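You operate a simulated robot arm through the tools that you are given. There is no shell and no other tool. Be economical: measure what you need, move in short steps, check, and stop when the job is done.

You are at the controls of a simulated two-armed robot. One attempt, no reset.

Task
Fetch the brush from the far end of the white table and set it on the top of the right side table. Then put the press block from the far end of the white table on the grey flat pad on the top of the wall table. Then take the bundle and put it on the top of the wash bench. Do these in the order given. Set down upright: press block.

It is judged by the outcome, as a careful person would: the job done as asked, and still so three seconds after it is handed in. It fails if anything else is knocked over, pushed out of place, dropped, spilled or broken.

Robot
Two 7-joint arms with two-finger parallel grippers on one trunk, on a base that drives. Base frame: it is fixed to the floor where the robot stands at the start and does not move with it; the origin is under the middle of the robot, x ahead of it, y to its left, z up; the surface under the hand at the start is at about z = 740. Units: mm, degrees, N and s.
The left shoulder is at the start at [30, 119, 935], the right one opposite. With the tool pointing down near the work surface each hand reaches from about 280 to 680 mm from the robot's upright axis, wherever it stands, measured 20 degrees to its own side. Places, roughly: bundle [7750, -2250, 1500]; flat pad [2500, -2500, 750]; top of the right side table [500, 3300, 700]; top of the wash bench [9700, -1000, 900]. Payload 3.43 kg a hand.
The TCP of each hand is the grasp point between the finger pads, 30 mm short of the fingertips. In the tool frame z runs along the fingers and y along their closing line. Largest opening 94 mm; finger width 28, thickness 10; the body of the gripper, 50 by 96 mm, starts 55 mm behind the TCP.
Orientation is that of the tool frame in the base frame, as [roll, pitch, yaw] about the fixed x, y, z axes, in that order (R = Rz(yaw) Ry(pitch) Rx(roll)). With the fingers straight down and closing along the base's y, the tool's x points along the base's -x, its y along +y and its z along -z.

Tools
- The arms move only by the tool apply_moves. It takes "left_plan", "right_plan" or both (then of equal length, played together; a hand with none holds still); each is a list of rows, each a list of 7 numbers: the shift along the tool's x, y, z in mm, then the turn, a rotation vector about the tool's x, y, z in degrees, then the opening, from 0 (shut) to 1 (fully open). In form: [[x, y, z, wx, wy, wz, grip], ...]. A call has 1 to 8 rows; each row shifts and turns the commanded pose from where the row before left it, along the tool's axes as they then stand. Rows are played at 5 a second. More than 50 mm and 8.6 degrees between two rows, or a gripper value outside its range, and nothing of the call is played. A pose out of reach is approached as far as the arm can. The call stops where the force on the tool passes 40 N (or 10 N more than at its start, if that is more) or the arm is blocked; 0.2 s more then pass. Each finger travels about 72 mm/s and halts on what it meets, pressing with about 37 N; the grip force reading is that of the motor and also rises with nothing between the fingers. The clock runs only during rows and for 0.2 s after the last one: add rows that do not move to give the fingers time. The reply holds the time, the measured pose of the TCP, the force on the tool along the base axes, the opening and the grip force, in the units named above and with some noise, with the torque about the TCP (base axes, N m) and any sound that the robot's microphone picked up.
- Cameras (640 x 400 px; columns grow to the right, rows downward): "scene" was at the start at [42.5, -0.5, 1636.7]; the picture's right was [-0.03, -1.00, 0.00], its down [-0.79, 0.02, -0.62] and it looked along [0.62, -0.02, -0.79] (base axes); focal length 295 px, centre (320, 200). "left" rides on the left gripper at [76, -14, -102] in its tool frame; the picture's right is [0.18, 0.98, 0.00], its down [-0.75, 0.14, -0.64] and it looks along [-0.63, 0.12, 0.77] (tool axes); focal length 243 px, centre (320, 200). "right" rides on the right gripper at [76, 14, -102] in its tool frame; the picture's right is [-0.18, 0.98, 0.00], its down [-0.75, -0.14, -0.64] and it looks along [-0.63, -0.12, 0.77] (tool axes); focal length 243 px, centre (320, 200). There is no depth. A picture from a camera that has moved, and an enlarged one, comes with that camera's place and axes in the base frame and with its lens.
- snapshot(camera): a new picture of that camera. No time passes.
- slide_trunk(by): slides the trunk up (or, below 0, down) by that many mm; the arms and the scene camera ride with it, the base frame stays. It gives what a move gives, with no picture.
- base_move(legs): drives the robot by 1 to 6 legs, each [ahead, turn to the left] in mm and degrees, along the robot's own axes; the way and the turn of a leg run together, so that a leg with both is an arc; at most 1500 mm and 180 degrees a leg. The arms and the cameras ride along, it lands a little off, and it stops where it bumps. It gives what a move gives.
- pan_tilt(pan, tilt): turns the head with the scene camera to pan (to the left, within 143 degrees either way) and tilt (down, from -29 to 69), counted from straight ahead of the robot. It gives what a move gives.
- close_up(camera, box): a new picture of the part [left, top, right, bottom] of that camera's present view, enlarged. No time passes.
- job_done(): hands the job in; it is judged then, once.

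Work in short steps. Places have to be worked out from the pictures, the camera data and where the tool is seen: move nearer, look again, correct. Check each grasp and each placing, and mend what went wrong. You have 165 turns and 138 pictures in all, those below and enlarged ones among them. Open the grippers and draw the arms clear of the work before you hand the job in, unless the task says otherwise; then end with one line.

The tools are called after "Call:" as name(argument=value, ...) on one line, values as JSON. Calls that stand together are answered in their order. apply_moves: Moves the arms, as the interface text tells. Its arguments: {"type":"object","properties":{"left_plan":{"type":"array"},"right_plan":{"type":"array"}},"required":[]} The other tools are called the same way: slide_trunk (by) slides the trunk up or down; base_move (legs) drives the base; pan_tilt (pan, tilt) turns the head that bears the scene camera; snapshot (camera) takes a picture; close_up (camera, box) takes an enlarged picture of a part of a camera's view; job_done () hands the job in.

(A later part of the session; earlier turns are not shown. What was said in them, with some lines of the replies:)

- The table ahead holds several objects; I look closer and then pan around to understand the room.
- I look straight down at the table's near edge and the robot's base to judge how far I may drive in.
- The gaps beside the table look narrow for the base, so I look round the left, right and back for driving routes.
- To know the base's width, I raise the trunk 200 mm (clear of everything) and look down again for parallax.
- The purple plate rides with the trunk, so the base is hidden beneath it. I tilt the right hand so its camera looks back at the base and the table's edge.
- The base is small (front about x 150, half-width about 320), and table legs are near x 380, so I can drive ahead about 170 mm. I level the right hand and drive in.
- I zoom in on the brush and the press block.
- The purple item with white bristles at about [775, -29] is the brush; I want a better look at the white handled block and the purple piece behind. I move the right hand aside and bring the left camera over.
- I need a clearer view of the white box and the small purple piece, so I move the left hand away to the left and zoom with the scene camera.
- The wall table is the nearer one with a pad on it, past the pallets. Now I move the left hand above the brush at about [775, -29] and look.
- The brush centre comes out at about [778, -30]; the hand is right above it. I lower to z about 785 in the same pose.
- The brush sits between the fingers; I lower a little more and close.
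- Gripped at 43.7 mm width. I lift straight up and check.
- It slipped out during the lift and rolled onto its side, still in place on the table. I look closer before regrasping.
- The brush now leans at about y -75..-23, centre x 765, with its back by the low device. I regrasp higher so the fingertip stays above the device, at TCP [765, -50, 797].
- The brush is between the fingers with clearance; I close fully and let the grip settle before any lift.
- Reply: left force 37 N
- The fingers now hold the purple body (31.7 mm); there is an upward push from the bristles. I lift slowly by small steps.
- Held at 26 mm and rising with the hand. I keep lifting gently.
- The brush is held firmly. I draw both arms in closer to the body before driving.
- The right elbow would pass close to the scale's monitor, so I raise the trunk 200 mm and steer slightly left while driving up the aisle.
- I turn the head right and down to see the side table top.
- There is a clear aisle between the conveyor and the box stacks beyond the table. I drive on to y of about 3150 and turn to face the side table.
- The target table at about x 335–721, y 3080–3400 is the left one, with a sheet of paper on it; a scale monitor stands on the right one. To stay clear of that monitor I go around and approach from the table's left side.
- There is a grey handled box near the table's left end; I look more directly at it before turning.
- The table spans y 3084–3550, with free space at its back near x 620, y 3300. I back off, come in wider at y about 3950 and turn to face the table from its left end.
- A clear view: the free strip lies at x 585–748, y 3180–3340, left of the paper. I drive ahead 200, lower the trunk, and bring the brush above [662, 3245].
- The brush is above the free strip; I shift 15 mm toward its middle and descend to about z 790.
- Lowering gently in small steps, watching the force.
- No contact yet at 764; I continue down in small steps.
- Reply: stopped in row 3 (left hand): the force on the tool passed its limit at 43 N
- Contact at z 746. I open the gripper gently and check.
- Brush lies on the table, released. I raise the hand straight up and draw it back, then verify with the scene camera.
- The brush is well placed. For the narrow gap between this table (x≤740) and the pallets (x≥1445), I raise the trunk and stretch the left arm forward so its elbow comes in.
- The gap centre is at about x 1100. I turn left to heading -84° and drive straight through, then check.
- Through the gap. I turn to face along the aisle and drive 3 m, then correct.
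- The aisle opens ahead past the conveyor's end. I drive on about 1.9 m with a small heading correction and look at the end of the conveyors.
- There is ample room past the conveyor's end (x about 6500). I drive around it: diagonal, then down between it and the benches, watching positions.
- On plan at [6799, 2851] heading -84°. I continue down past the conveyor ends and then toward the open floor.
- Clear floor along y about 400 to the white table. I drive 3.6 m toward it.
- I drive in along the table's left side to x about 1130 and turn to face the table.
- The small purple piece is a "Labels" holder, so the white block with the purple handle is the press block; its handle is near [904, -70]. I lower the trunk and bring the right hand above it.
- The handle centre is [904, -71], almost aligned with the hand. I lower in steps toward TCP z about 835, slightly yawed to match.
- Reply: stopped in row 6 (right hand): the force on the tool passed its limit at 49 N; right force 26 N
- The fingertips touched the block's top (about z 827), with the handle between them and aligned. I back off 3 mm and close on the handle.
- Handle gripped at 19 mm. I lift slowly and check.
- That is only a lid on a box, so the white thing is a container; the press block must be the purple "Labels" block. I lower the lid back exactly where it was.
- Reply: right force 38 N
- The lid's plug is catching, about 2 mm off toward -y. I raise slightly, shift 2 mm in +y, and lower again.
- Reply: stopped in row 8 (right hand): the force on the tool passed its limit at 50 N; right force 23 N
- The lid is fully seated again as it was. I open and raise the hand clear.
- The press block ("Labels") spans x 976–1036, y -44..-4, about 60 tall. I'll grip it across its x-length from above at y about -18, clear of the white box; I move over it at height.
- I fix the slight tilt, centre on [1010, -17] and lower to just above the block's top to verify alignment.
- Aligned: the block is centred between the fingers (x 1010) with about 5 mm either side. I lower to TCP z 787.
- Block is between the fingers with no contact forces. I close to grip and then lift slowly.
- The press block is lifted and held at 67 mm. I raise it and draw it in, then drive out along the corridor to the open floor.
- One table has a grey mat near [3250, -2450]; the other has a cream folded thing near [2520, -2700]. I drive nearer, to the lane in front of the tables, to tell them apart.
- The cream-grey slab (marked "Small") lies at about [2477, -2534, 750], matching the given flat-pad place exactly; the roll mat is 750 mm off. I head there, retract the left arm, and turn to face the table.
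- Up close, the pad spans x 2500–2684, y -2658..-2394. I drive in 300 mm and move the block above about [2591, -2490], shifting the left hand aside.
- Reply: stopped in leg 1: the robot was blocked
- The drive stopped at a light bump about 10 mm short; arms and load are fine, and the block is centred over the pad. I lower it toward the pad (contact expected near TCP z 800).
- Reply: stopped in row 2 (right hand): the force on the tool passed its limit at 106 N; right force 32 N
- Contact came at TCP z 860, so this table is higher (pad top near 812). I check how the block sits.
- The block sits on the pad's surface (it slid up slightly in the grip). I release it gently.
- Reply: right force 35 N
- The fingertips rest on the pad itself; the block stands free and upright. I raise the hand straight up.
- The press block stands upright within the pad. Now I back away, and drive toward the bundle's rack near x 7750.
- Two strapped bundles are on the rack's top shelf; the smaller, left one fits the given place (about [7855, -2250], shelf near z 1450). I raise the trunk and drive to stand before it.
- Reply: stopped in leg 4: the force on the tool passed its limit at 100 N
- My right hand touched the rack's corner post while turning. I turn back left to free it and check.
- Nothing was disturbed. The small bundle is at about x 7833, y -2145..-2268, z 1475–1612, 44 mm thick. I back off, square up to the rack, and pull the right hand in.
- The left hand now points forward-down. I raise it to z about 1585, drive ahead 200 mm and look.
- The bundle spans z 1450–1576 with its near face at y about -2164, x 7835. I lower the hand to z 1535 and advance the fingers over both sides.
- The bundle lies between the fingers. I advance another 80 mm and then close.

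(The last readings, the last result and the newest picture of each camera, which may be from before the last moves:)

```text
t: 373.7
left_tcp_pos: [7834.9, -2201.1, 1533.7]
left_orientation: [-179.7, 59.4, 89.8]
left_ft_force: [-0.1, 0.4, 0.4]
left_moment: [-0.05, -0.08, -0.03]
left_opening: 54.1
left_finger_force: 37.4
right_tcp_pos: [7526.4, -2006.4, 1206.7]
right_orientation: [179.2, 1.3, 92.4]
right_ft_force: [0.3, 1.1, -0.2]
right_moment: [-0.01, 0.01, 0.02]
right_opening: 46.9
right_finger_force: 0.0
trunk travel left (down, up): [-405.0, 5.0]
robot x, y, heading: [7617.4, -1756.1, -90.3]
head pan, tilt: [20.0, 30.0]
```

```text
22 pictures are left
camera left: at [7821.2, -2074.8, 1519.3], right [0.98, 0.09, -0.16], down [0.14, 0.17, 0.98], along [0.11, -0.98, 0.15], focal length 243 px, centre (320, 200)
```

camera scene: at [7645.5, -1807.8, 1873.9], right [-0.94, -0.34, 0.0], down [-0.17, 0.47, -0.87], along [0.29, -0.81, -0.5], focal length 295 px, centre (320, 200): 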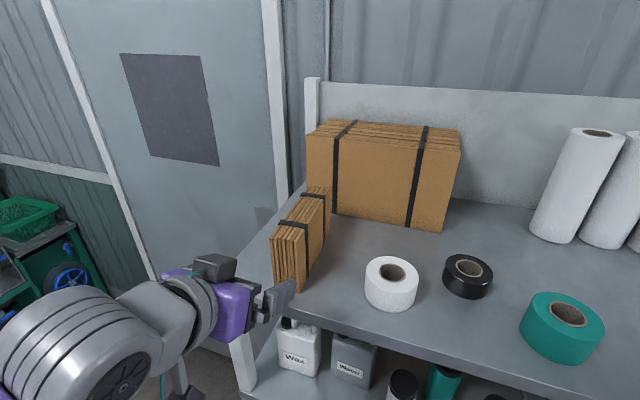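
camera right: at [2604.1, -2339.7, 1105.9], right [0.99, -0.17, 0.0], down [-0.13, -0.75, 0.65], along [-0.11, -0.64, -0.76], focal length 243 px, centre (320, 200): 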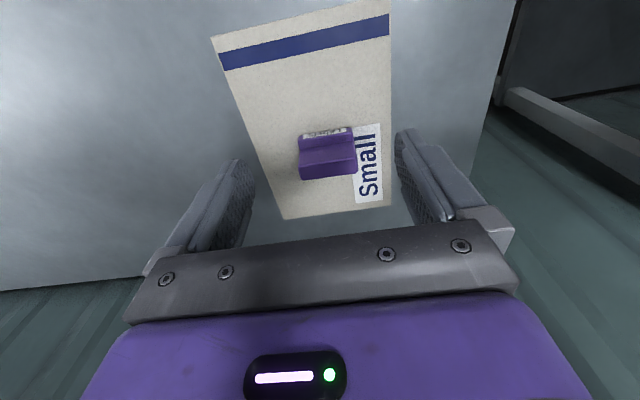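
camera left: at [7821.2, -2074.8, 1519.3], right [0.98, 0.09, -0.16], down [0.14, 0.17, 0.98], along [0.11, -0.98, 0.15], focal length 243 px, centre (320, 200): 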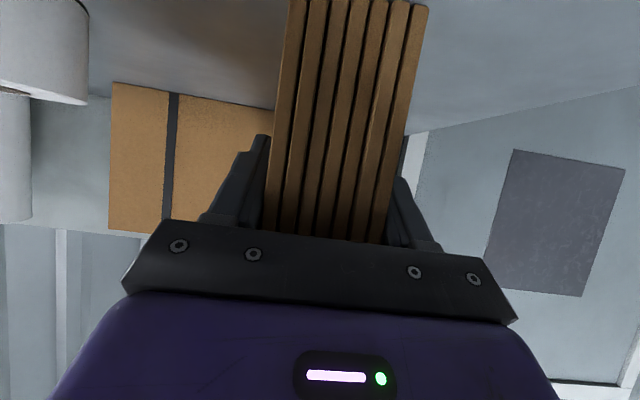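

Gripped at 54 mm. I lift straight up slowly by about 70 mm.

Call:
apply_moves(left_plan=[[-5, 0, -3, 0, 0, 0, 0.2], [-7, 0, -4, 0, 0, 0, 0.2], [-9, 0, -5, 0, 0, 0, 0.2], [-10, 0, -6, 0, 0, 0, 0.2], [-12, 0, -7, 0, 0, 0, 0.2], [-17, 0, -10, 0, 0, 0, 0.2], [0, 0, 0, 0, 0, 0, 0.2]])

Call:
close_up(camera="scene", box=[200, 140, 380, 330])

```text
t: 375.3
left_tcp_pos: [7834.2, -2202.3, 1602.6]
left_orientation: [-179.8, 59.4, 89.8]
left_ft_force: [-0.7, 0.2, -2.7]
left_moment: [0.16, -0.01, 0.0]
left_opening: 54.2
left_finger_force: 37.5
right_tcp_pos: [7526.3, -2004.8, 1204.4]
right_orientation: [179.2, 1.3, 92.5]
right_ft_force: [0.1, -0.1, 0.3]
right_moment: [0.01, 0.01, 0.01]
right_opening: 47.3
right_finger_force: 0.1
trunk travel left (down, up): [-405.0, 5.0]
robot x, y, heading: [7617.7, -1754.4, -90.4]
head pan, tilt: [20.0, 30.0]
```

```text
2.11 times, centred on (290, 235) of scene
camera zoom: at [7645.7, -1808.2, 1873.8], right [-0.94, -0.34, 0.0], down [-0.17, 0.47, -0.87], along [0.29, -0.81, -0.5], focal length 621 px, centre (383, 126)
```

zoom: 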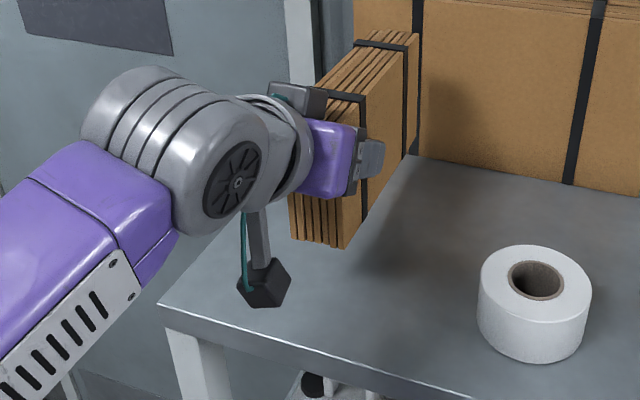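

The bundle is lifted cleanly. I back straight out from the rack, lower the trunk somewhat, turn toward the wash bench and look.

Call:
base_move(legs=[[-360, 0], [0, 90]])

Call:
pan_tilt(pan=0, tilt=25)

Call:
snapshot(camera="scene")

```text
t: 381.4
left_tcp_pos: [8066.8, -1176.2, 1603.0]
left_orientation: [-179.9, 59.4, 179.7]
left_ft_force: [-0.4, 0.1, -3.1]
left_moment: [0.02, 0.2, 0.01]
left_opening: 54.0
left_finger_force: 36.8
right_tcp_pos: [7868.1, -1486.5, 1205.1]
right_orientation: [179.2, 1.4, -177.6]
right_ft_force: [-0.2, 0.3, 0.2]
right_moment: [0.02, 0.0, 0.01]
right_opening: 47.0
right_finger_force: 0.1
trunk travel left (down, up): [-405.0, 5.0]
robot x, y, heading: [7616.8, -1394.6, -0.5]
head pan, tilt: [20.0, 30.0]
```

```text
t: 382.3
left_tcp_pos: [8066.5, -1176.5, 1601.3]
left_orientation: [-179.8, 59.4, 179.8]
left_ft_force: [0.2, 0.5, -1.6]
left_moment: [0.0, 0.16, 0.01]
left_opening: 54.1
left_finger_force: 37.3
right_tcp_pos: [7868.8, -1485.0, 1206.3]
right_orientation: [179.2, 1.3, -177.6]
right_ft_force: [-0.3, 0.0, 0.6]
right_moment: [-0.04, -0.02, 0.01]
right_opening: 46.9
right_finger_force: 0.0
trunk travel left (down, up): [-405.0, 5.0]
robot x, y, heading: [7615.0, -1393.6, -0.1]
head pan, tilt: [0.0, 25.0]
```

```text
20 pictures are left
camera scene: at [7678.1, -1393.5, 1881.8], right [0.0, -1.0, 0.0], down [-0.42, 0.0, -0.91], along [0.91, 0.0, -0.42], focal length 295 px, centre (320, 200)
```

scene: 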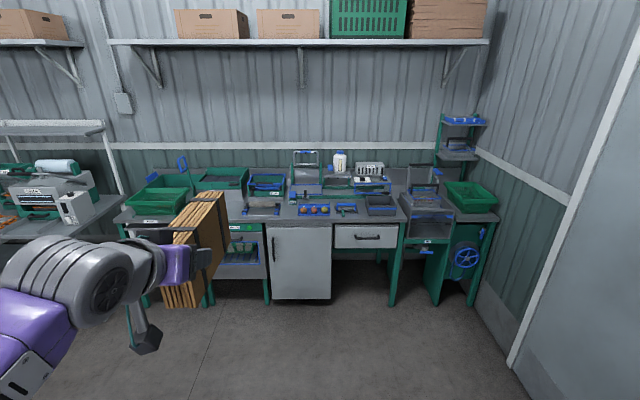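

Call:
close_up(camera="scene", box=[200, 145, 410, 235])

```text
3.05 times, centred on (305, 190) of scene
camera zoom: at [7678.1, -1393.5, 1881.8], right [0.0, -1.0, 0.0], down [-0.42, 0.0, -0.91], along [0.91, 0.0, -0.42], focal length 899 px, centre (366, 230)
```

zoom: 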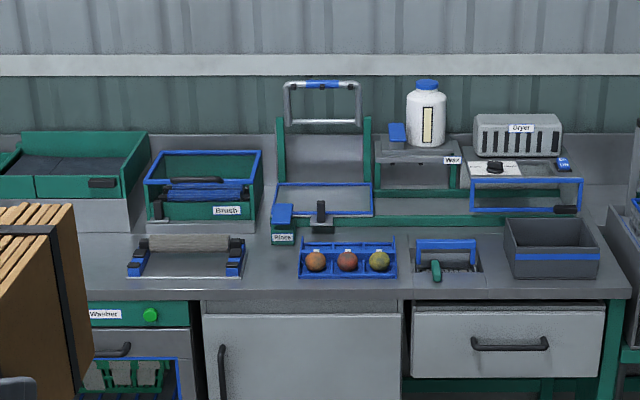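

A free gap on the front strip of the bench lies between the roller and the blue tray, at about y -1165, x 9480–9700. I drive up to it and lower the trunk, then look again.

Call:
base_move(legs=[[1250, 0]])

Call:
slide_trunk(by=-300)

Call:
pan_tilt(pan=5, tilt=38)

Call:
snapshot(camera="scene")

```text
t: 388.6
left_tcp_pos: [9323.7, -1187.5, 1602.7]
left_orientation: [-179.8, 59.3, 179.4]
left_ft_force: [-0.3, 0.1, -1.8]
left_moment: [-0.01, 0.17, 0.02]
left_opening: 54.3
left_finger_force: 37.2
right_tcp_pos: [9125.8, -1495.5, 1205.6]
right_orientation: [179.2, 1.2, -177.9]
right_ft_force: [0.5, -0.3, 0.1]
right_moment: [0.04, 0.01, 0.01]
right_opening: 46.9
right_finger_force: 0.0
trunk travel left (down, up): [-405.0, 5.0]
robot x, y, heading: [8878.2, -1404.6, -0.5]
head pan, tilt: [0.0, 25.0]
```

```text
t: 391.6
left_tcp_pos: [9324.8, -1186.8, 1302.3]
left_orientation: [-179.8, 59.3, 179.4]
left_ft_force: [0.6, 0.2, -3.3]
left_moment: [-0.01, 0.17, 0.01]
left_opening: 54.1
left_finger_force: 37.0
right_tcp_pos: [9124.9, -1494.9, 906.7]
right_orientation: [179.3, 1.2, -178.0]
right_ft_force: [0.3, -0.6, 0.5]
right_moment: [0.01, 0.02, 0.03]
right_opening: 47.1
right_finger_force: 0.1
trunk travel left (down, up): [-105.0, 305.0]
robot x, y, heading: [8879.3, -1402.4, -0.5]
head pan, tilt: [0.0, 25.0]
```

```text
t: 392.4
left_tcp_pos: [9324.8, -1187.0, 1301.1]
left_orientation: [-179.7, 59.2, 179.5]
left_ft_force: [0.4, -0.5, -2.6]
left_moment: [0.0, 0.19, -0.01]
left_opening: 54.2
left_finger_force: 36.8
right_tcp_pos: [9125.2, -1494.4, 905.9]
right_orientation: [179.2, 1.3, -177.9]
right_ft_force: [0.0, 0.0, 0.1]
right_moment: [-0.04, -0.02, -0.02]
right_opening: 46.8
right_finger_force: 0.0
trunk travel left (down, up): [-105.0, 305.0]
robot x, y, heading: [8878.7, -1401.1, -0.7]
head pan, tilt: [5.0, 38.0]
```

```text
18 pictures are left
camera scene: at [8929.1, -1394.4, 1561.6], right [0.08, -1.0, 0.0], down [-0.61, -0.05, -0.79], along [0.79, 0.06, -0.62], focal length 295 px, centre (320, 200)
```

scene: 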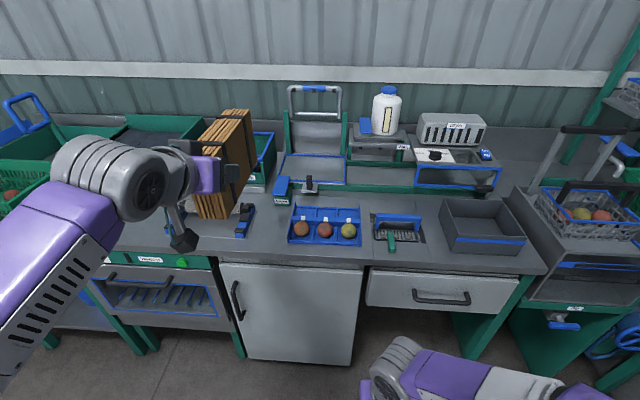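

The gap between the roller bracket (y -1136) and the blue tray (y -1253) is about 117 mm wide; its middle is y -1195. I raise the right hand a little and drive ahead 230 mm.

Call:
apply_moves(right_plan=[[0, 0, -40, 0, 0, 0, 0.5], [0, 0, -40, 0, 0, 0, 0.5], [0, 0, -40, 0, 0, 0, 0.5]])

Call:
base_move(legs=[[230, 0]])

Call:
snapshot(camera="scene")

```text
t: 393.2
left_tcp_pos: [9324.2, -1186.9, 1302.6]
left_orientation: [-179.8, 59.3, 179.5]
left_ft_force: [-0.7, 0.2, -2.1]
left_moment: [0.0, 0.19, 0.02]
left_opening: 53.9
left_finger_force: 36.9
right_tcp_pos: [9122.8, -1495.4, 1025.1]
right_orientation: [179.3, 1.2, -177.9]
right_ft_force: [-0.1, -0.5, -0.3]
right_moment: [0.0, 0.0, -0.01]
right_opening: 47.3
right_finger_force: 0.0
trunk travel left (down, up): [-105.0, 305.0]
robot x, y, heading: [8873.7, -1403.6, -0.6]
head pan, tilt: [5.0, 38.0]
```

```text
t: 394.9
left_tcp_pos: [9558.7, -1189.5, 1301.3]
left_orientation: [-179.7, 59.2, 179.4]
left_ft_force: [-0.1, -0.5, -2.7]
left_moment: [-0.02, 0.13, 0.02]
left_opening: 53.9
left_finger_force: 36.4
right_tcp_pos: [9356.7, -1498.8, 1024.8]
right_orientation: [179.2, 1.2, -178.0]
right_ft_force: [-0.5, -0.4, 0.2]
right_moment: [0.02, 0.04, -0.01]
right_opening: 46.9
right_finger_force: 0.0
trunk travel left (down, up): [-105.0, 305.0]
robot x, y, heading: [9106.9, -1407.4, -0.4]
head pan, tilt: [5.0, 38.0]
```

```text
17 pictures are left
camera scene: at [9162.4, -1396.7, 1561.4], right [0.08, -1.0, 0.0], down [-0.61, -0.05, -0.79], along [0.79, 0.06, -0.62], focal length 295 px, centre (320, 200)
```

scene: 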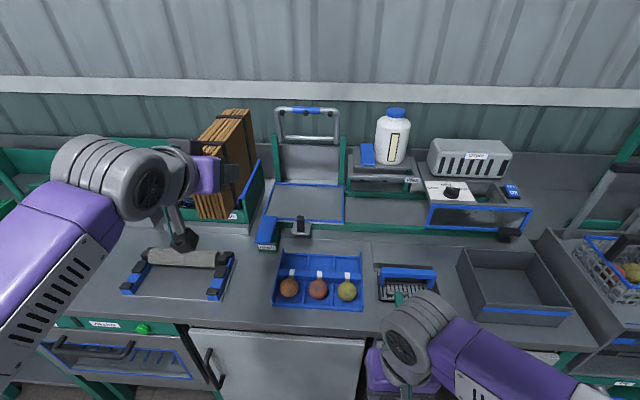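

The gap's middle is y -1196, free from x 9516 to 9740. I lower the trunk 100 mm and the arm by about 180 mm, nudged 6 mm right and 12 mm ahead.

Call:
slide_trunk(by=-100)

Call:
apply_moves(left_plan=[[25, -3, 25, 0, 0, 0, 0.2], [31, -3, 18, 0, 0, 0, 0.2], [31, 0, 18, 0, 0, 0, 0.2], [31, 0, 18, 0, 0, 0, 0.2], [25, 0, 16, 0, 0, 0, 0.2], [0, 0, 0, 0, 0, 0, 0.2]])

Call:
snapshot(camera="scene")

```text
t: 396.2
left_tcp_pos: [9556.7, -1190.2, 1201.5]
left_orientation: [-179.9, 59.3, 179.4]
left_ft_force: [-0.2, 0.1, -2.3]
left_moment: [0.02, 0.17, 0.0]
left_opening: 54.0
left_finger_force: 37.1
right_tcp_pos: [9355.1, -1499.0, 925.0]
right_orientation: [179.3, 1.3, -178.0]
right_ft_force: [0.0, -0.7, 0.2]
right_moment: [0.0, 0.0, -0.03]
right_opening: 47.1
right_finger_force: 0.0
trunk travel left (down, up): [-5.0, 405.0]
robot x, y, heading: [9105.2, -1405.2, -0.6]
head pan, tilt: [5.0, 38.0]
```

```text
t: 397.6
left_tcp_pos: [9564.1, -1196.0, 1029.4]
left_orientation: [-179.7, 59.3, 179.4]
left_ft_force: [0.5, -0.1, -2.5]
left_moment: [-0.01, 0.16, -0.01]
left_opening: 53.9
left_finger_force: 37.2
right_tcp_pos: [9355.5, -1499.2, 925.8]
right_orientation: [179.2, 1.2, -178.0]
right_ft_force: [-0.3, 0.4, 0.4]
right_moment: [0.01, 0.01, -0.04]
right_opening: 47.0
right_finger_force: 0.0
trunk travel left (down, up): [-5.0, 405.0]
robot x, y, heading: [9108.3, -1405.5, -0.7]
head pan, tilt: [5.0, 38.0]
```

```text
16 pictures are left
camera scene: at [9161.3, -1396.6, 1461.5], right [0.08, -1.0, 0.0], down [-0.61, -0.05, -0.79], along [0.79, 0.06, -0.62], focal length 295 px, centre (320, 200)
```

scene: 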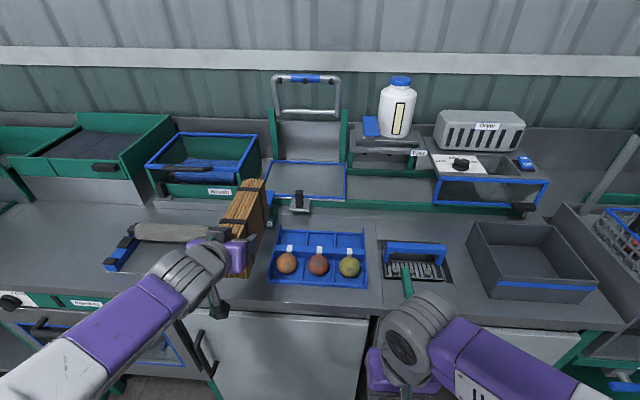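

Call:
close_up(camera="scene", box=[190, 160, 310, 310])

Call:
snapshot(camera="left")

```text
2.67 times, centred on (250, 235) of scene
camera zoom: at [9161.3, -1396.6, 1461.5], right [0.08, -1.0, 0.0], down [-0.61, -0.05, -0.79], along [0.79, 0.06, -0.62], focal length 786 px, centre (507, 107)
```

zoom: 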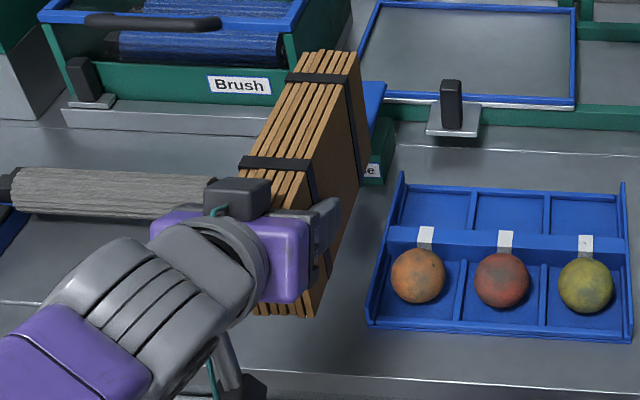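

```text
14 pictures are left
camera left: at [9437.6, -1209.0, 1016.1], right [-0.08, 0.98, -0.16], down [-0.16, 0.15, 0.98], along [0.98, 0.11, 0.15], focal length 243 px, centre (320, 200)
```

left: 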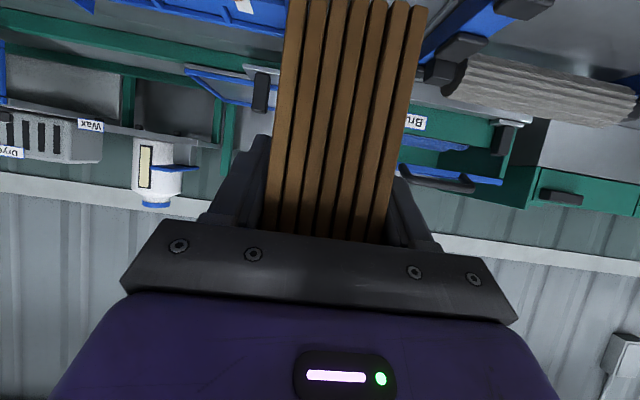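

Clearances of about 25 mm on both sides. I lower further toward contact, expected near TCP z 983.

Call:
apply_moves(left_plan=[[13, 0, 7.5, 0, 0, 0, 0.2], [11, 0, 6, 0, 0, 0, 0.2], [6, 0, 3.5, 0, 0, 0, 0.2], [4, 0, 2.5, 0, 0, 0, 0.2], [3.5, 0, 2, 0, 0, 0, 0.2], [0, 0, 0, 0, 0, 0, 0.2]])

```text
t: 399.0
left_tcp_pos: [9565.5, -1196.9, 986.4]
left_orientation: [-179.8, 59.3, 179.3]
left_ft_force: [0.1, -0.5, -2.4]
left_moment: [0.02, 0.2, -0.01]
left_opening: 54.1
left_finger_force: 36.6
right_tcp_pos: [9355.9, -1498.5, 925.2]
right_orientation: [179.3, 1.2, -178.0]
right_ft_force: [-0.2, -0.5, 0.6]
right_moment: [-0.01, 0.01, -0.02]
right_opening: 46.9
right_finger_force: 0.0
trunk travel left (down, up): [-5.0, 405.0]
robot x, y, heading: [9105.7, -1405.8, -0.7]
head pan, tilt: [5.0, 38.0]
```

No contact yet at 986; I go on down in 2–3 mm steps.

Call:
apply_moves(left_plan=[[3, 0, 1.7, 0, 0, 0, 0.2], [3, 0, 1.7, 0, 0, 0, 0.2], [3, 0, 1.7, 0, 0, 0, 0.2], [3, 0, 1.7, 0, 0, 0, 0.2], [0, 0, 0, 0, 0, 0, 0.2]])

Call:
close_up(camera="scene", box=[190, 160, 310, 310])

```text
t: 400.2
left_tcp_pos: [9564.7, -1196.5, 973.8]
left_orientation: [-179.8, 59.2, 179.3]
left_ft_force: [0.3, 0.2, -2.3]
left_moment: [0.0, 0.18, -0.03]
left_opening: 53.8
left_finger_force: 36.8
right_tcp_pos: [9356.5, -1497.6, 926.1]
right_orientation: [179.3, 1.3, -178.0]
right_ft_force: [0.0, -0.2, -0.5]
right_moment: [0.03, -0.01, 0.0]
right_opening: 47.1
right_finger_force: 0.0
trunk travel left (down, up): [-5.0, 405.0]
robot x, y, heading: [9109.7, -1406.9, -0.5]
head pan, tilt: [5.0, 38.0]
```

```text
2.67 times, centred on (250, 235) of scene
camera zoom: at [9161.3, -1396.7, 1461.5], right [0.08, -1.0, 0.0], down [-0.61, -0.05, -0.79], along [0.79, 0.06, -0.62], focal length 786 px, centre (507, 107)
```

zoom: 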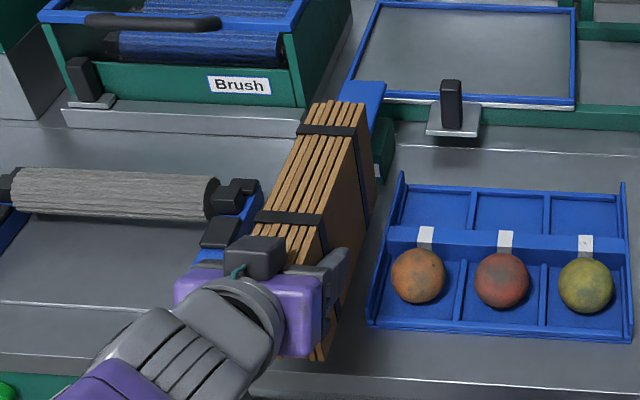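

Call:
apply_moves(left_plan=[[2.6, 0, 1.5, 0, 0, 0, 0.2], [2.6, 0, 1.5, 0, 0, 0, 0.2], [2.6, 0, 1.5, 0, 0, 0, 0.2], [2.6, 0, 1.5, 0, 0, 0, 0.2], [0, 0, 0, 0, 0, 0, 0.2]])

```text
t: 401.4
left_tcp_pos: [9564.8, -1197.4, 960.5]
left_orientation: [-179.8, 59.2, 179.4]
left_ft_force: [-0.3, -0.5, -2.5]
left_moment: [0.05, 0.16, -0.01]
left_opening: 54.4
left_finger_force: 36.8
right_tcp_pos: [9356.1, -1498.6, 926.7]
right_orientation: [179.3, 1.3, -178.0]
right_ft_force: [0.1, 0.2, -0.1]
right_moment: [0.03, -0.02, 0.02]
right_opening: 47.1
right_finger_force: 0.1
trunk travel left (down, up): [-5.0, 405.0]
robot x, y, heading: [9110.3, -1406.4, -0.7]
head pan, tilt: [5.0, 38.0]
```

Still no contact, so the bench is lower than I assumed; I check the position relative to the front edge and neighbours.

Call:
close_up(camera="scene", box=[190, 180, 310, 320])

Call:
snapshot(camera="left")

```text
2.86 times, centred on (250, 250) of scene
camera zoom: at [9161.3, -1396.6, 1461.5], right [0.08, -1.0, 0.0], down [-0.61, -0.05, -0.79], along [0.79, 0.06, -0.62], focal length 842 px, centre (520, 57)
```

zoom: 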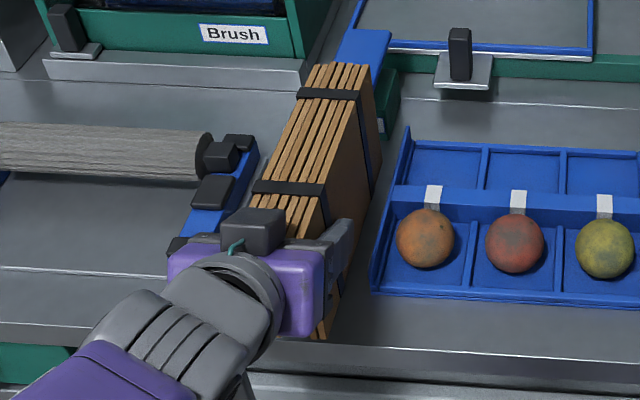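

```text
11 pictures are left
camera left: at [9437.0, -1209.0, 947.5], right [-0.08, 0.98, -0.16], down [-0.16, 0.15, 0.98], along [0.98, 0.11, 0.15], focal length 243 px, centre (320, 200)
```

left: 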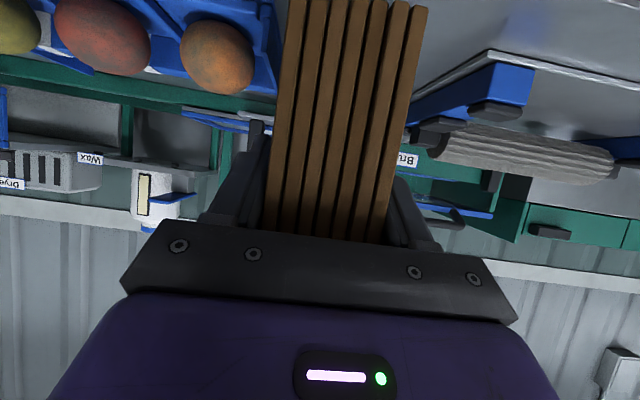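

The bundle would sit close to the front edge, so I shift it 22 mm ahead and 8 mm left, then continue lowering in small steps.

Call:
apply_moves(left_plan=[[-6, 4, 9.5, 0, 0, 0, 0.2], [-5, 4, 9.5, 0, 0, 0, 0.2], [2.6, 0, 1.5, 0, 0, 0, 0.2], [2.6, 0, 1.5, 0, 0, 0, 0.2], [2.6, 0, 1.5, 0, 0, 0, 0.2], [2.6, 0, 1.5, 0, 0, 0, 0.2], [0, 0, 0, 0, 0, 0, 0.2]])

```text
t: 402.1
left_tcp_pos: [9575.8, -1191.0, 956.6]
left_orientation: [179.9, 58.4, 178.9]
left_ft_force: [-36.5, -4.6, 2.2]
left_moment: [0.0, -0.06, 0.04]
left_opening: 54.2
left_finger_force: 36.6
right_tcp_pos: [9352.0, -1498.1, 926.1]
right_orientation: [179.1, 1.5, -177.9]
right_ft_force: [0.2, -0.5, -0.1]
right_moment: [0.0, -0.01, 0.02]
right_opening: 47.1
right_finger_force: 0.2
trunk travel left (down, up): [-5.0, 405.0]
robot x, y, heading: [9104.3, -1405.2, -0.7]
head pan, tilt: [5.0, 38.0]
stopped in row 3 (left hand): the force on the tool passed its limit at 44 N (the readings are from after the stop); the commanded pose is now the measured one
```

The far end touched the rinse box ahead. I back off 7 mm and keep lowering.

Call:
apply_moves(left_plan=[[3.5, 0, -6, 0, 0.8, 0, 0.2], [0, 0, 0, 0, 0, 0, 0.2], [2.6, 0, 1.5, 0, 0, 0, 0.2], [2.6, 0, 1.5, 0, 0, 0, 0.2], [2.6, 0, 1.5, 0, 0, 0, 0.2], [0, 0, 0, 0, 0, 0, 0.2]])

Call:
close_up(camera="scene", box=[190, 180, 310, 320])

```text
t: 403.5
left_tcp_pos: [9574.7, -1191.1, 949.3]
left_orientation: [180.0, 58.0, 179.1]
left_ft_force: [-0.5, 0.5, -2.5]
left_moment: [0.0, 0.16, -0.02]
left_opening: 54.0
left_finger_force: 37.1
right_tcp_pos: [9354.0, -1498.2, 926.0]
right_orientation: [179.2, 1.3, -177.9]
right_ft_force: [-0.7, -0.6, 0.3]
right_moment: [0.04, 0.03, -0.02]
right_opening: 47.2
right_finger_force: 0.0
trunk travel left (down, up): [-5.0, 405.0]
robot x, y, heading: [9106.7, -1407.9, -0.2]
head pan, tilt: [5.0, 38.0]
```

```text
2.86 times, centred on (250, 250) of scene
camera zoom: at [9160.7, -1396.7, 1461.5], right [0.08, -1.0, 0.0], down [-0.61, -0.05, -0.79], along [0.79, 0.06, -0.62], focal length 842 px, centre (520, 57)
```

zoom: 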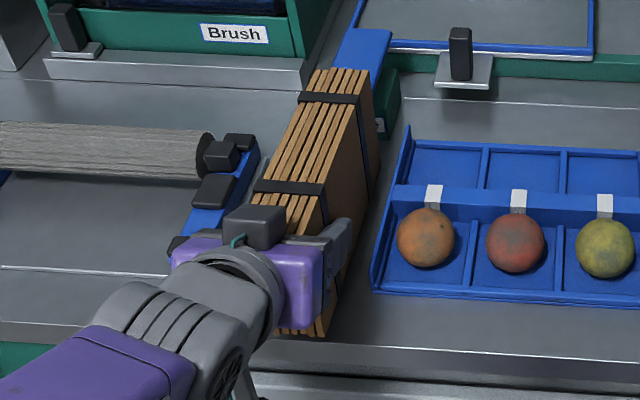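

The bundle is right against the free depth available, nearly fully over the bench; I continue down to contact.

Call:
apply_moves(left_plan=[[2.6, 0, 1.5, 0, 0, 0, 0.2], [2.6, 0, 1.5, 0, 0, 0, 0.2], [2.6, 0, 1.5, 0, 0, 0, 0.2], [2.6, 0, 1.5, 0, 0, 0, 0.2], [0, 0, 0, 0, 0, 0, 0.2]])

```text
t: 404.7
left_tcp_pos: [9574.9, -1191.4, 937.4]
left_orientation: [180.0, 58.2, 179.0]
left_ft_force: [-0.1, 0.3, 4.4]
left_moment: [-0.1, -0.81, 0.15]
left_opening: 54.2
left_finger_force: 37.1
right_tcp_pos: [9354.2, -1497.9, 926.4]
right_orientation: [179.2, 1.3, -177.9]
right_ft_force: [0.1, 0.1, 0.4]
right_moment: [0.01, 0.0, 0.0]
right_opening: 47.0
right_finger_force: 0.1
trunk travel left (down, up): [-5.0, 405.0]
robot x, y, heading: [9106.8, -1403.6, -0.3]
head pan, tilt: [5.0, 38.0]
```

Contact has begun (force changed to +4 N). I press 2 mm more and check with a picture.

Call:
apply_moves(left_plan=[[1.5, 0, 0.9, 0, 0, 0, 0.2], [1, 0, 0.6, 0, 0, 0, 0.2], [0, 0, 0, 0, 0, 0, 0.2]])

Call:
close_up(camera="scene", box=[200, 190, 300, 310])

```text
t: 405.5
left_tcp_pos: [9574.7, -1190.5, 935.3]
left_orientation: [179.9, 58.2, 179.0]
left_ft_force: [-4.2, 0.9, 8.3]
left_moment: [0.04, -1.37, 0.07]
left_opening: 54.1
left_finger_force: 37.0
right_tcp_pos: [9354.6, -1498.3, 925.5]
right_orientation: [179.3, 1.3, -177.9]
right_ft_force: [-0.4, -0.3, 0.4]
right_moment: [-0.04, 0.02, 0.0]
right_opening: 47.0
right_finger_force: 0.2
trunk travel left (down, up): [-5.0, 405.0]
robot x, y, heading: [9108.1, -1407.5, -0.8]
head pan, tilt: [5.0, 38.0]
```

```text
3.33 times, centred on (250, 250) of scene
camera zoom: at [9158.9, -1397.0, 1461.6], right [0.08, -1.0, 0.0], down [-0.61, -0.05, -0.79], along [0.79, 0.06, -0.61], focal length 983 px, centre (553, 33)
```

zoom: 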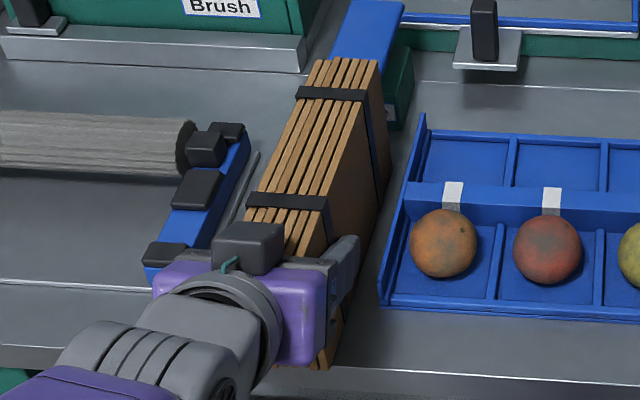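

The far end touches first, since the hand has tipped about 1.2°. I level it and settle a little further down.

Call:
apply_moves(left_plan=[[0, 0, 0, 0, -1.2, 0, 0.2], [0, 0, 0, 0, 0, 0, 0.2], [1.7, 0, 1, 0, 0, 0, 0.2], [0, 0, 0, 0, 0, 0, 0.2]])

```text
t: 406.5
left_tcp_pos: [9573.3, -1189.3, 931.5]
left_orientation: [179.9, 59.2, 179.0]
left_ft_force: [-3.3, 0.1, 5.6]
left_moment: [0.02, 0.64, 0.03]
left_opening: 54.0
left_finger_force: 37.1
right_tcp_pos: [9355.3, -1498.9, 924.3]
right_orientation: [179.2, 1.4, -177.9]
right_ft_force: [-0.4, 0.0, 0.3]
right_moment: [0.0, 0.02, -0.01]
right_opening: 46.8
right_finger_force: 0.0
trunk travel left (down, up): [-5.0, 405.0]
robot x, y, heading: [9106.7, -1406.5, -0.6]
head pan, tilt: [5.0, 38.0]
```

The contact is now balanced (moment near zero). I open the fingers gently.

Call:
apply_moves(left_plan=[[0, 0, 0, 0, 0, 0, 0.58], [0, 0, 0, 0, 0, 0, 0.62], [0, 0, 0, 0, 0, 0, 0.68], [0, 0, 0, 0, 0, 0, 0.74], [0, 0, 0, 0, 0, 0, 0.74]])

Call:
snapshot(camera="left")

Call:
close_up(camera="scene", box=[200, 190, 300, 310])

```text
t: 407.7
left_tcp_pos: [9574.8, -1190.9, 932.1]
left_orientation: [-180.0, 59.2, 179.0]
left_ft_force: [0.5, 0.8, 0.3]
left_moment: [-0.01, 0.01, -0.04]
left_opening: 69.7
left_finger_force: 0.2
right_tcp_pos: [9354.4, -1499.2, 926.7]
right_orientation: [179.2, 1.2, -178.0]
right_ft_force: [0.8, -0.1, 0.6]
right_moment: [-0.04, 0.0, 0.01]
right_opening: 47.2
right_finger_force: 0.0
trunk travel left (down, up): [-5.0, 405.0]
robot x, y, heading: [9110.5, -1407.0, -0.5]
head pan, tilt: [5.0, 38.0]
```

```text
8 pictures are left
camera left: at [9447.4, -1202.6, 919.0], right [-0.08, 0.98, -0.16], down [-0.16, 0.14, 0.98], along [0.98, 0.1, 0.15], focal length 243 px, centre (320, 200)
```

left: 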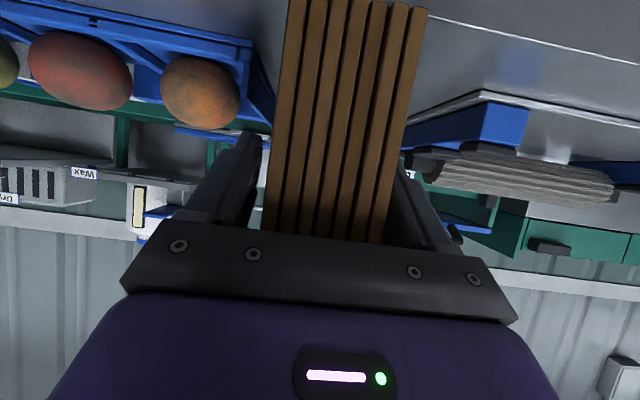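

```text
3.33 times, centred on (250, 250) of scene
camera zoom: at [9160.5, -1396.8, 1461.5], right [0.08, -1.0, 0.0], down [-0.61, -0.05, -0.79], along [0.79, 0.06, -0.62], focal length 983 px, centre (553, 33)
```

zoom: 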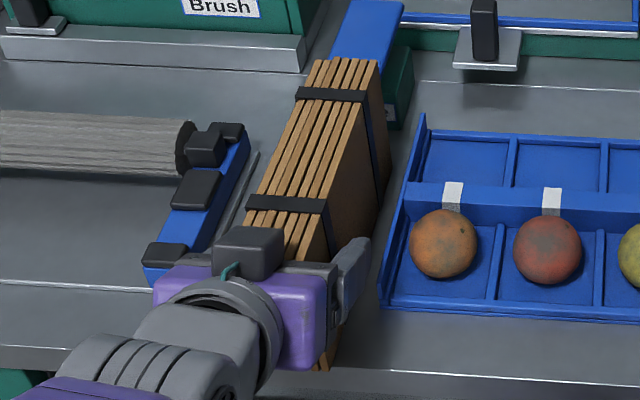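

The bundle stands by itself. I shift 5 mm to centre the fingers and withdraw straight back.

Call:
apply_moves(left_plan=[[0, 5, 0, 0, 0, 0, 0.82], [0, 0, 0, 0, 0, 0, 0.85], [7, 0, -12, 0, 0, 0, 0.85], [10, 0, -17, 0, 0, 0, 0.85], [12, 0, -21, 0, 0, 0, 0.85], [15, 0, -26, 0, 0, 0, 0.85], [15, 0, -26, 0, 0, 0, 0.85], [15, 0, -26, 0, 0, 0, 0.85]])

Call:
close_up(camera="scene", box=[190, 170, 320, 330])

```text
t: 409.5
left_tcp_pos: [9458.4, -1169.9, 971.2]
left_orientation: [-179.9, 59.1, 179.2]
left_ft_force: [-0.5, 0.2, 1.0]
left_moment: [-0.01, 0.0, 0.03]
left_opening: 79.9
left_finger_force: 0.2
left hand out of reach, approached as far as the arm can: row 6, 7, 8
right_tcp_pos: [9356.1, -1497.5, 925.6]
right_orientation: [179.2, 1.3, -177.9]
right_ft_force: [-0.7, -0.1, 0.3]
right_moment: [-0.05, 0.0, 0.01]
right_opening: 46.9
right_finger_force: 0.2
trunk travel left (down, up): [-5.0, 405.0]
robot x, y, heading: [9105.4, -1407.4, -0.4]
head pan, tilt: [5.0, 38.0]
```

```text
2.50 times, centred on (255, 250) of scene
camera zoom: at [9160.0, -1396.6, 1461.5], right [0.08, -1.0, 0.0], down [-0.61, -0.05, -0.79], along [0.79, 0.06, -0.62], focal length 737 px, centre (482, 75)
```

zoom: 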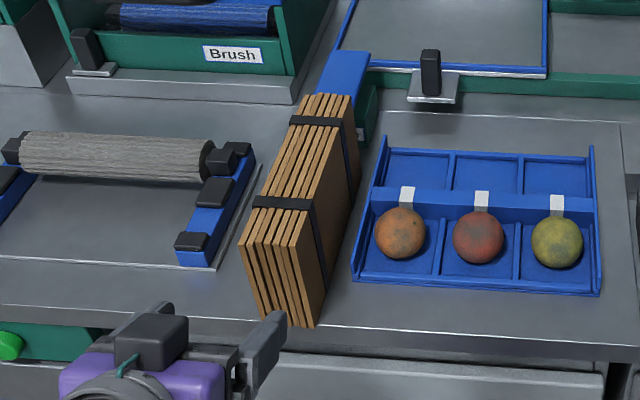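

The bundle stands on the bench with its base inside the front edge. I back the robot away and check once more.

Call:
base_move(legs=[[-350, 0]])

Call:
apply_moves(left_plan=[[0, 0, 0, 0, 0, 0, 1], [0, 0, 0, 0, 0, 0, 1]], right_plan=[[0, 0, 0, 0, 0, 0, 1], [0, 0, 0, 0, 0, 0, 1]])

Call:
close_up(camera="scene", box=[190, 120, 350, 250])

```text
t: 411.7
left_tcp_pos: [9110.5, -1165.9, 973.1]
left_orientation: [180.0, 59.0, 179.2]
left_ft_force: [-0.3, -0.4, 1.1]
left_moment: [-0.03, 0.03, -0.02]
left_opening: 79.7
left_finger_force: 0.1
right_tcp_pos: [9007.5, -1494.2, 925.4]
right_orientation: [179.2, 1.3, -177.9]
right_ft_force: [0.2, 0.2, -0.2]
right_moment: [0.01, 0.0, 0.03]
right_opening: 47.1
right_finger_force: 0.1
trunk travel left (down, up): [-5.0, 405.0]
robot x, y, heading: [8756.5, -1405.3, -0.4]
head pan, tilt: [5.0, 38.0]
```

```text
t: 412.3
left_tcp_pos: [9111.6, -1168.7, 971.6]
left_orientation: [-179.9, 59.1, 179.1]
left_ft_force: [-0.8, 0.8, -0.2]
left_moment: [0.0, -0.02, 0.01]
left_opening: 93.9
left_finger_force: 0.0
right_tcp_pos: [9006.4, -1494.8, 926.2]
right_orientation: [179.3, 1.3, -178.0]
right_ft_force: [-0.7, -0.4, -0.7]
right_moment: [0.02, -0.01, -0.01]
right_opening: 94.0
right_finger_force: 0.1
trunk travel left (down, up): [-5.0, 405.0]
robot x, y, heading: [8757.9, -1398.8, -0.4]
head pan, tilt: [5.0, 38.0]
```

```text
3.08 times, centred on (270, 185) of scene
camera zoom: at [8812.2, -1393.6, 1461.5], right [0.08, -1.0, 0.0], down [-0.61, -0.05, -0.79], along [0.79, 0.06, -0.62], focal length 907 px, centre (474, 246)
```

zoom: 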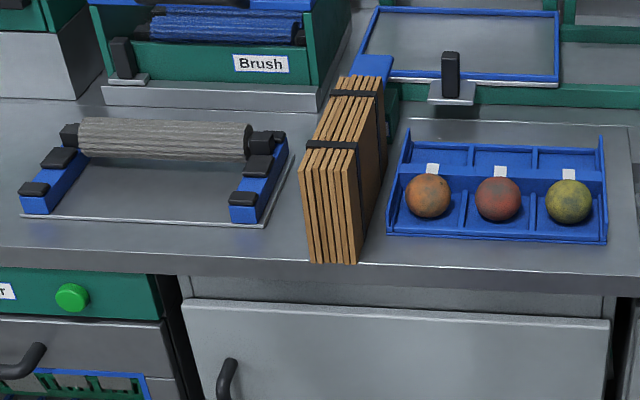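

The bundle stands stably on the wash bench, both grippers are open and the arms are clear. I hand the job in.

Call:
job_done()

```text
The job is handed in.
```

All three placings were done in order and handed in: the brush lies on the right side table, the "Labels" press block stands upright on the flat pad, and the small bundle stands on the wash bench. I took the cream-grey slab marked "Small" as the pad by its given place (a greyer roll mat lay elsewhere). Along the way the brush slipped once onto its side on the white table, I briefly lifted and reseated a white box's lid by mistake, the robot bumped lightly at the wall table, and my right hand touched the rack post, with nothing seen to fall or move.
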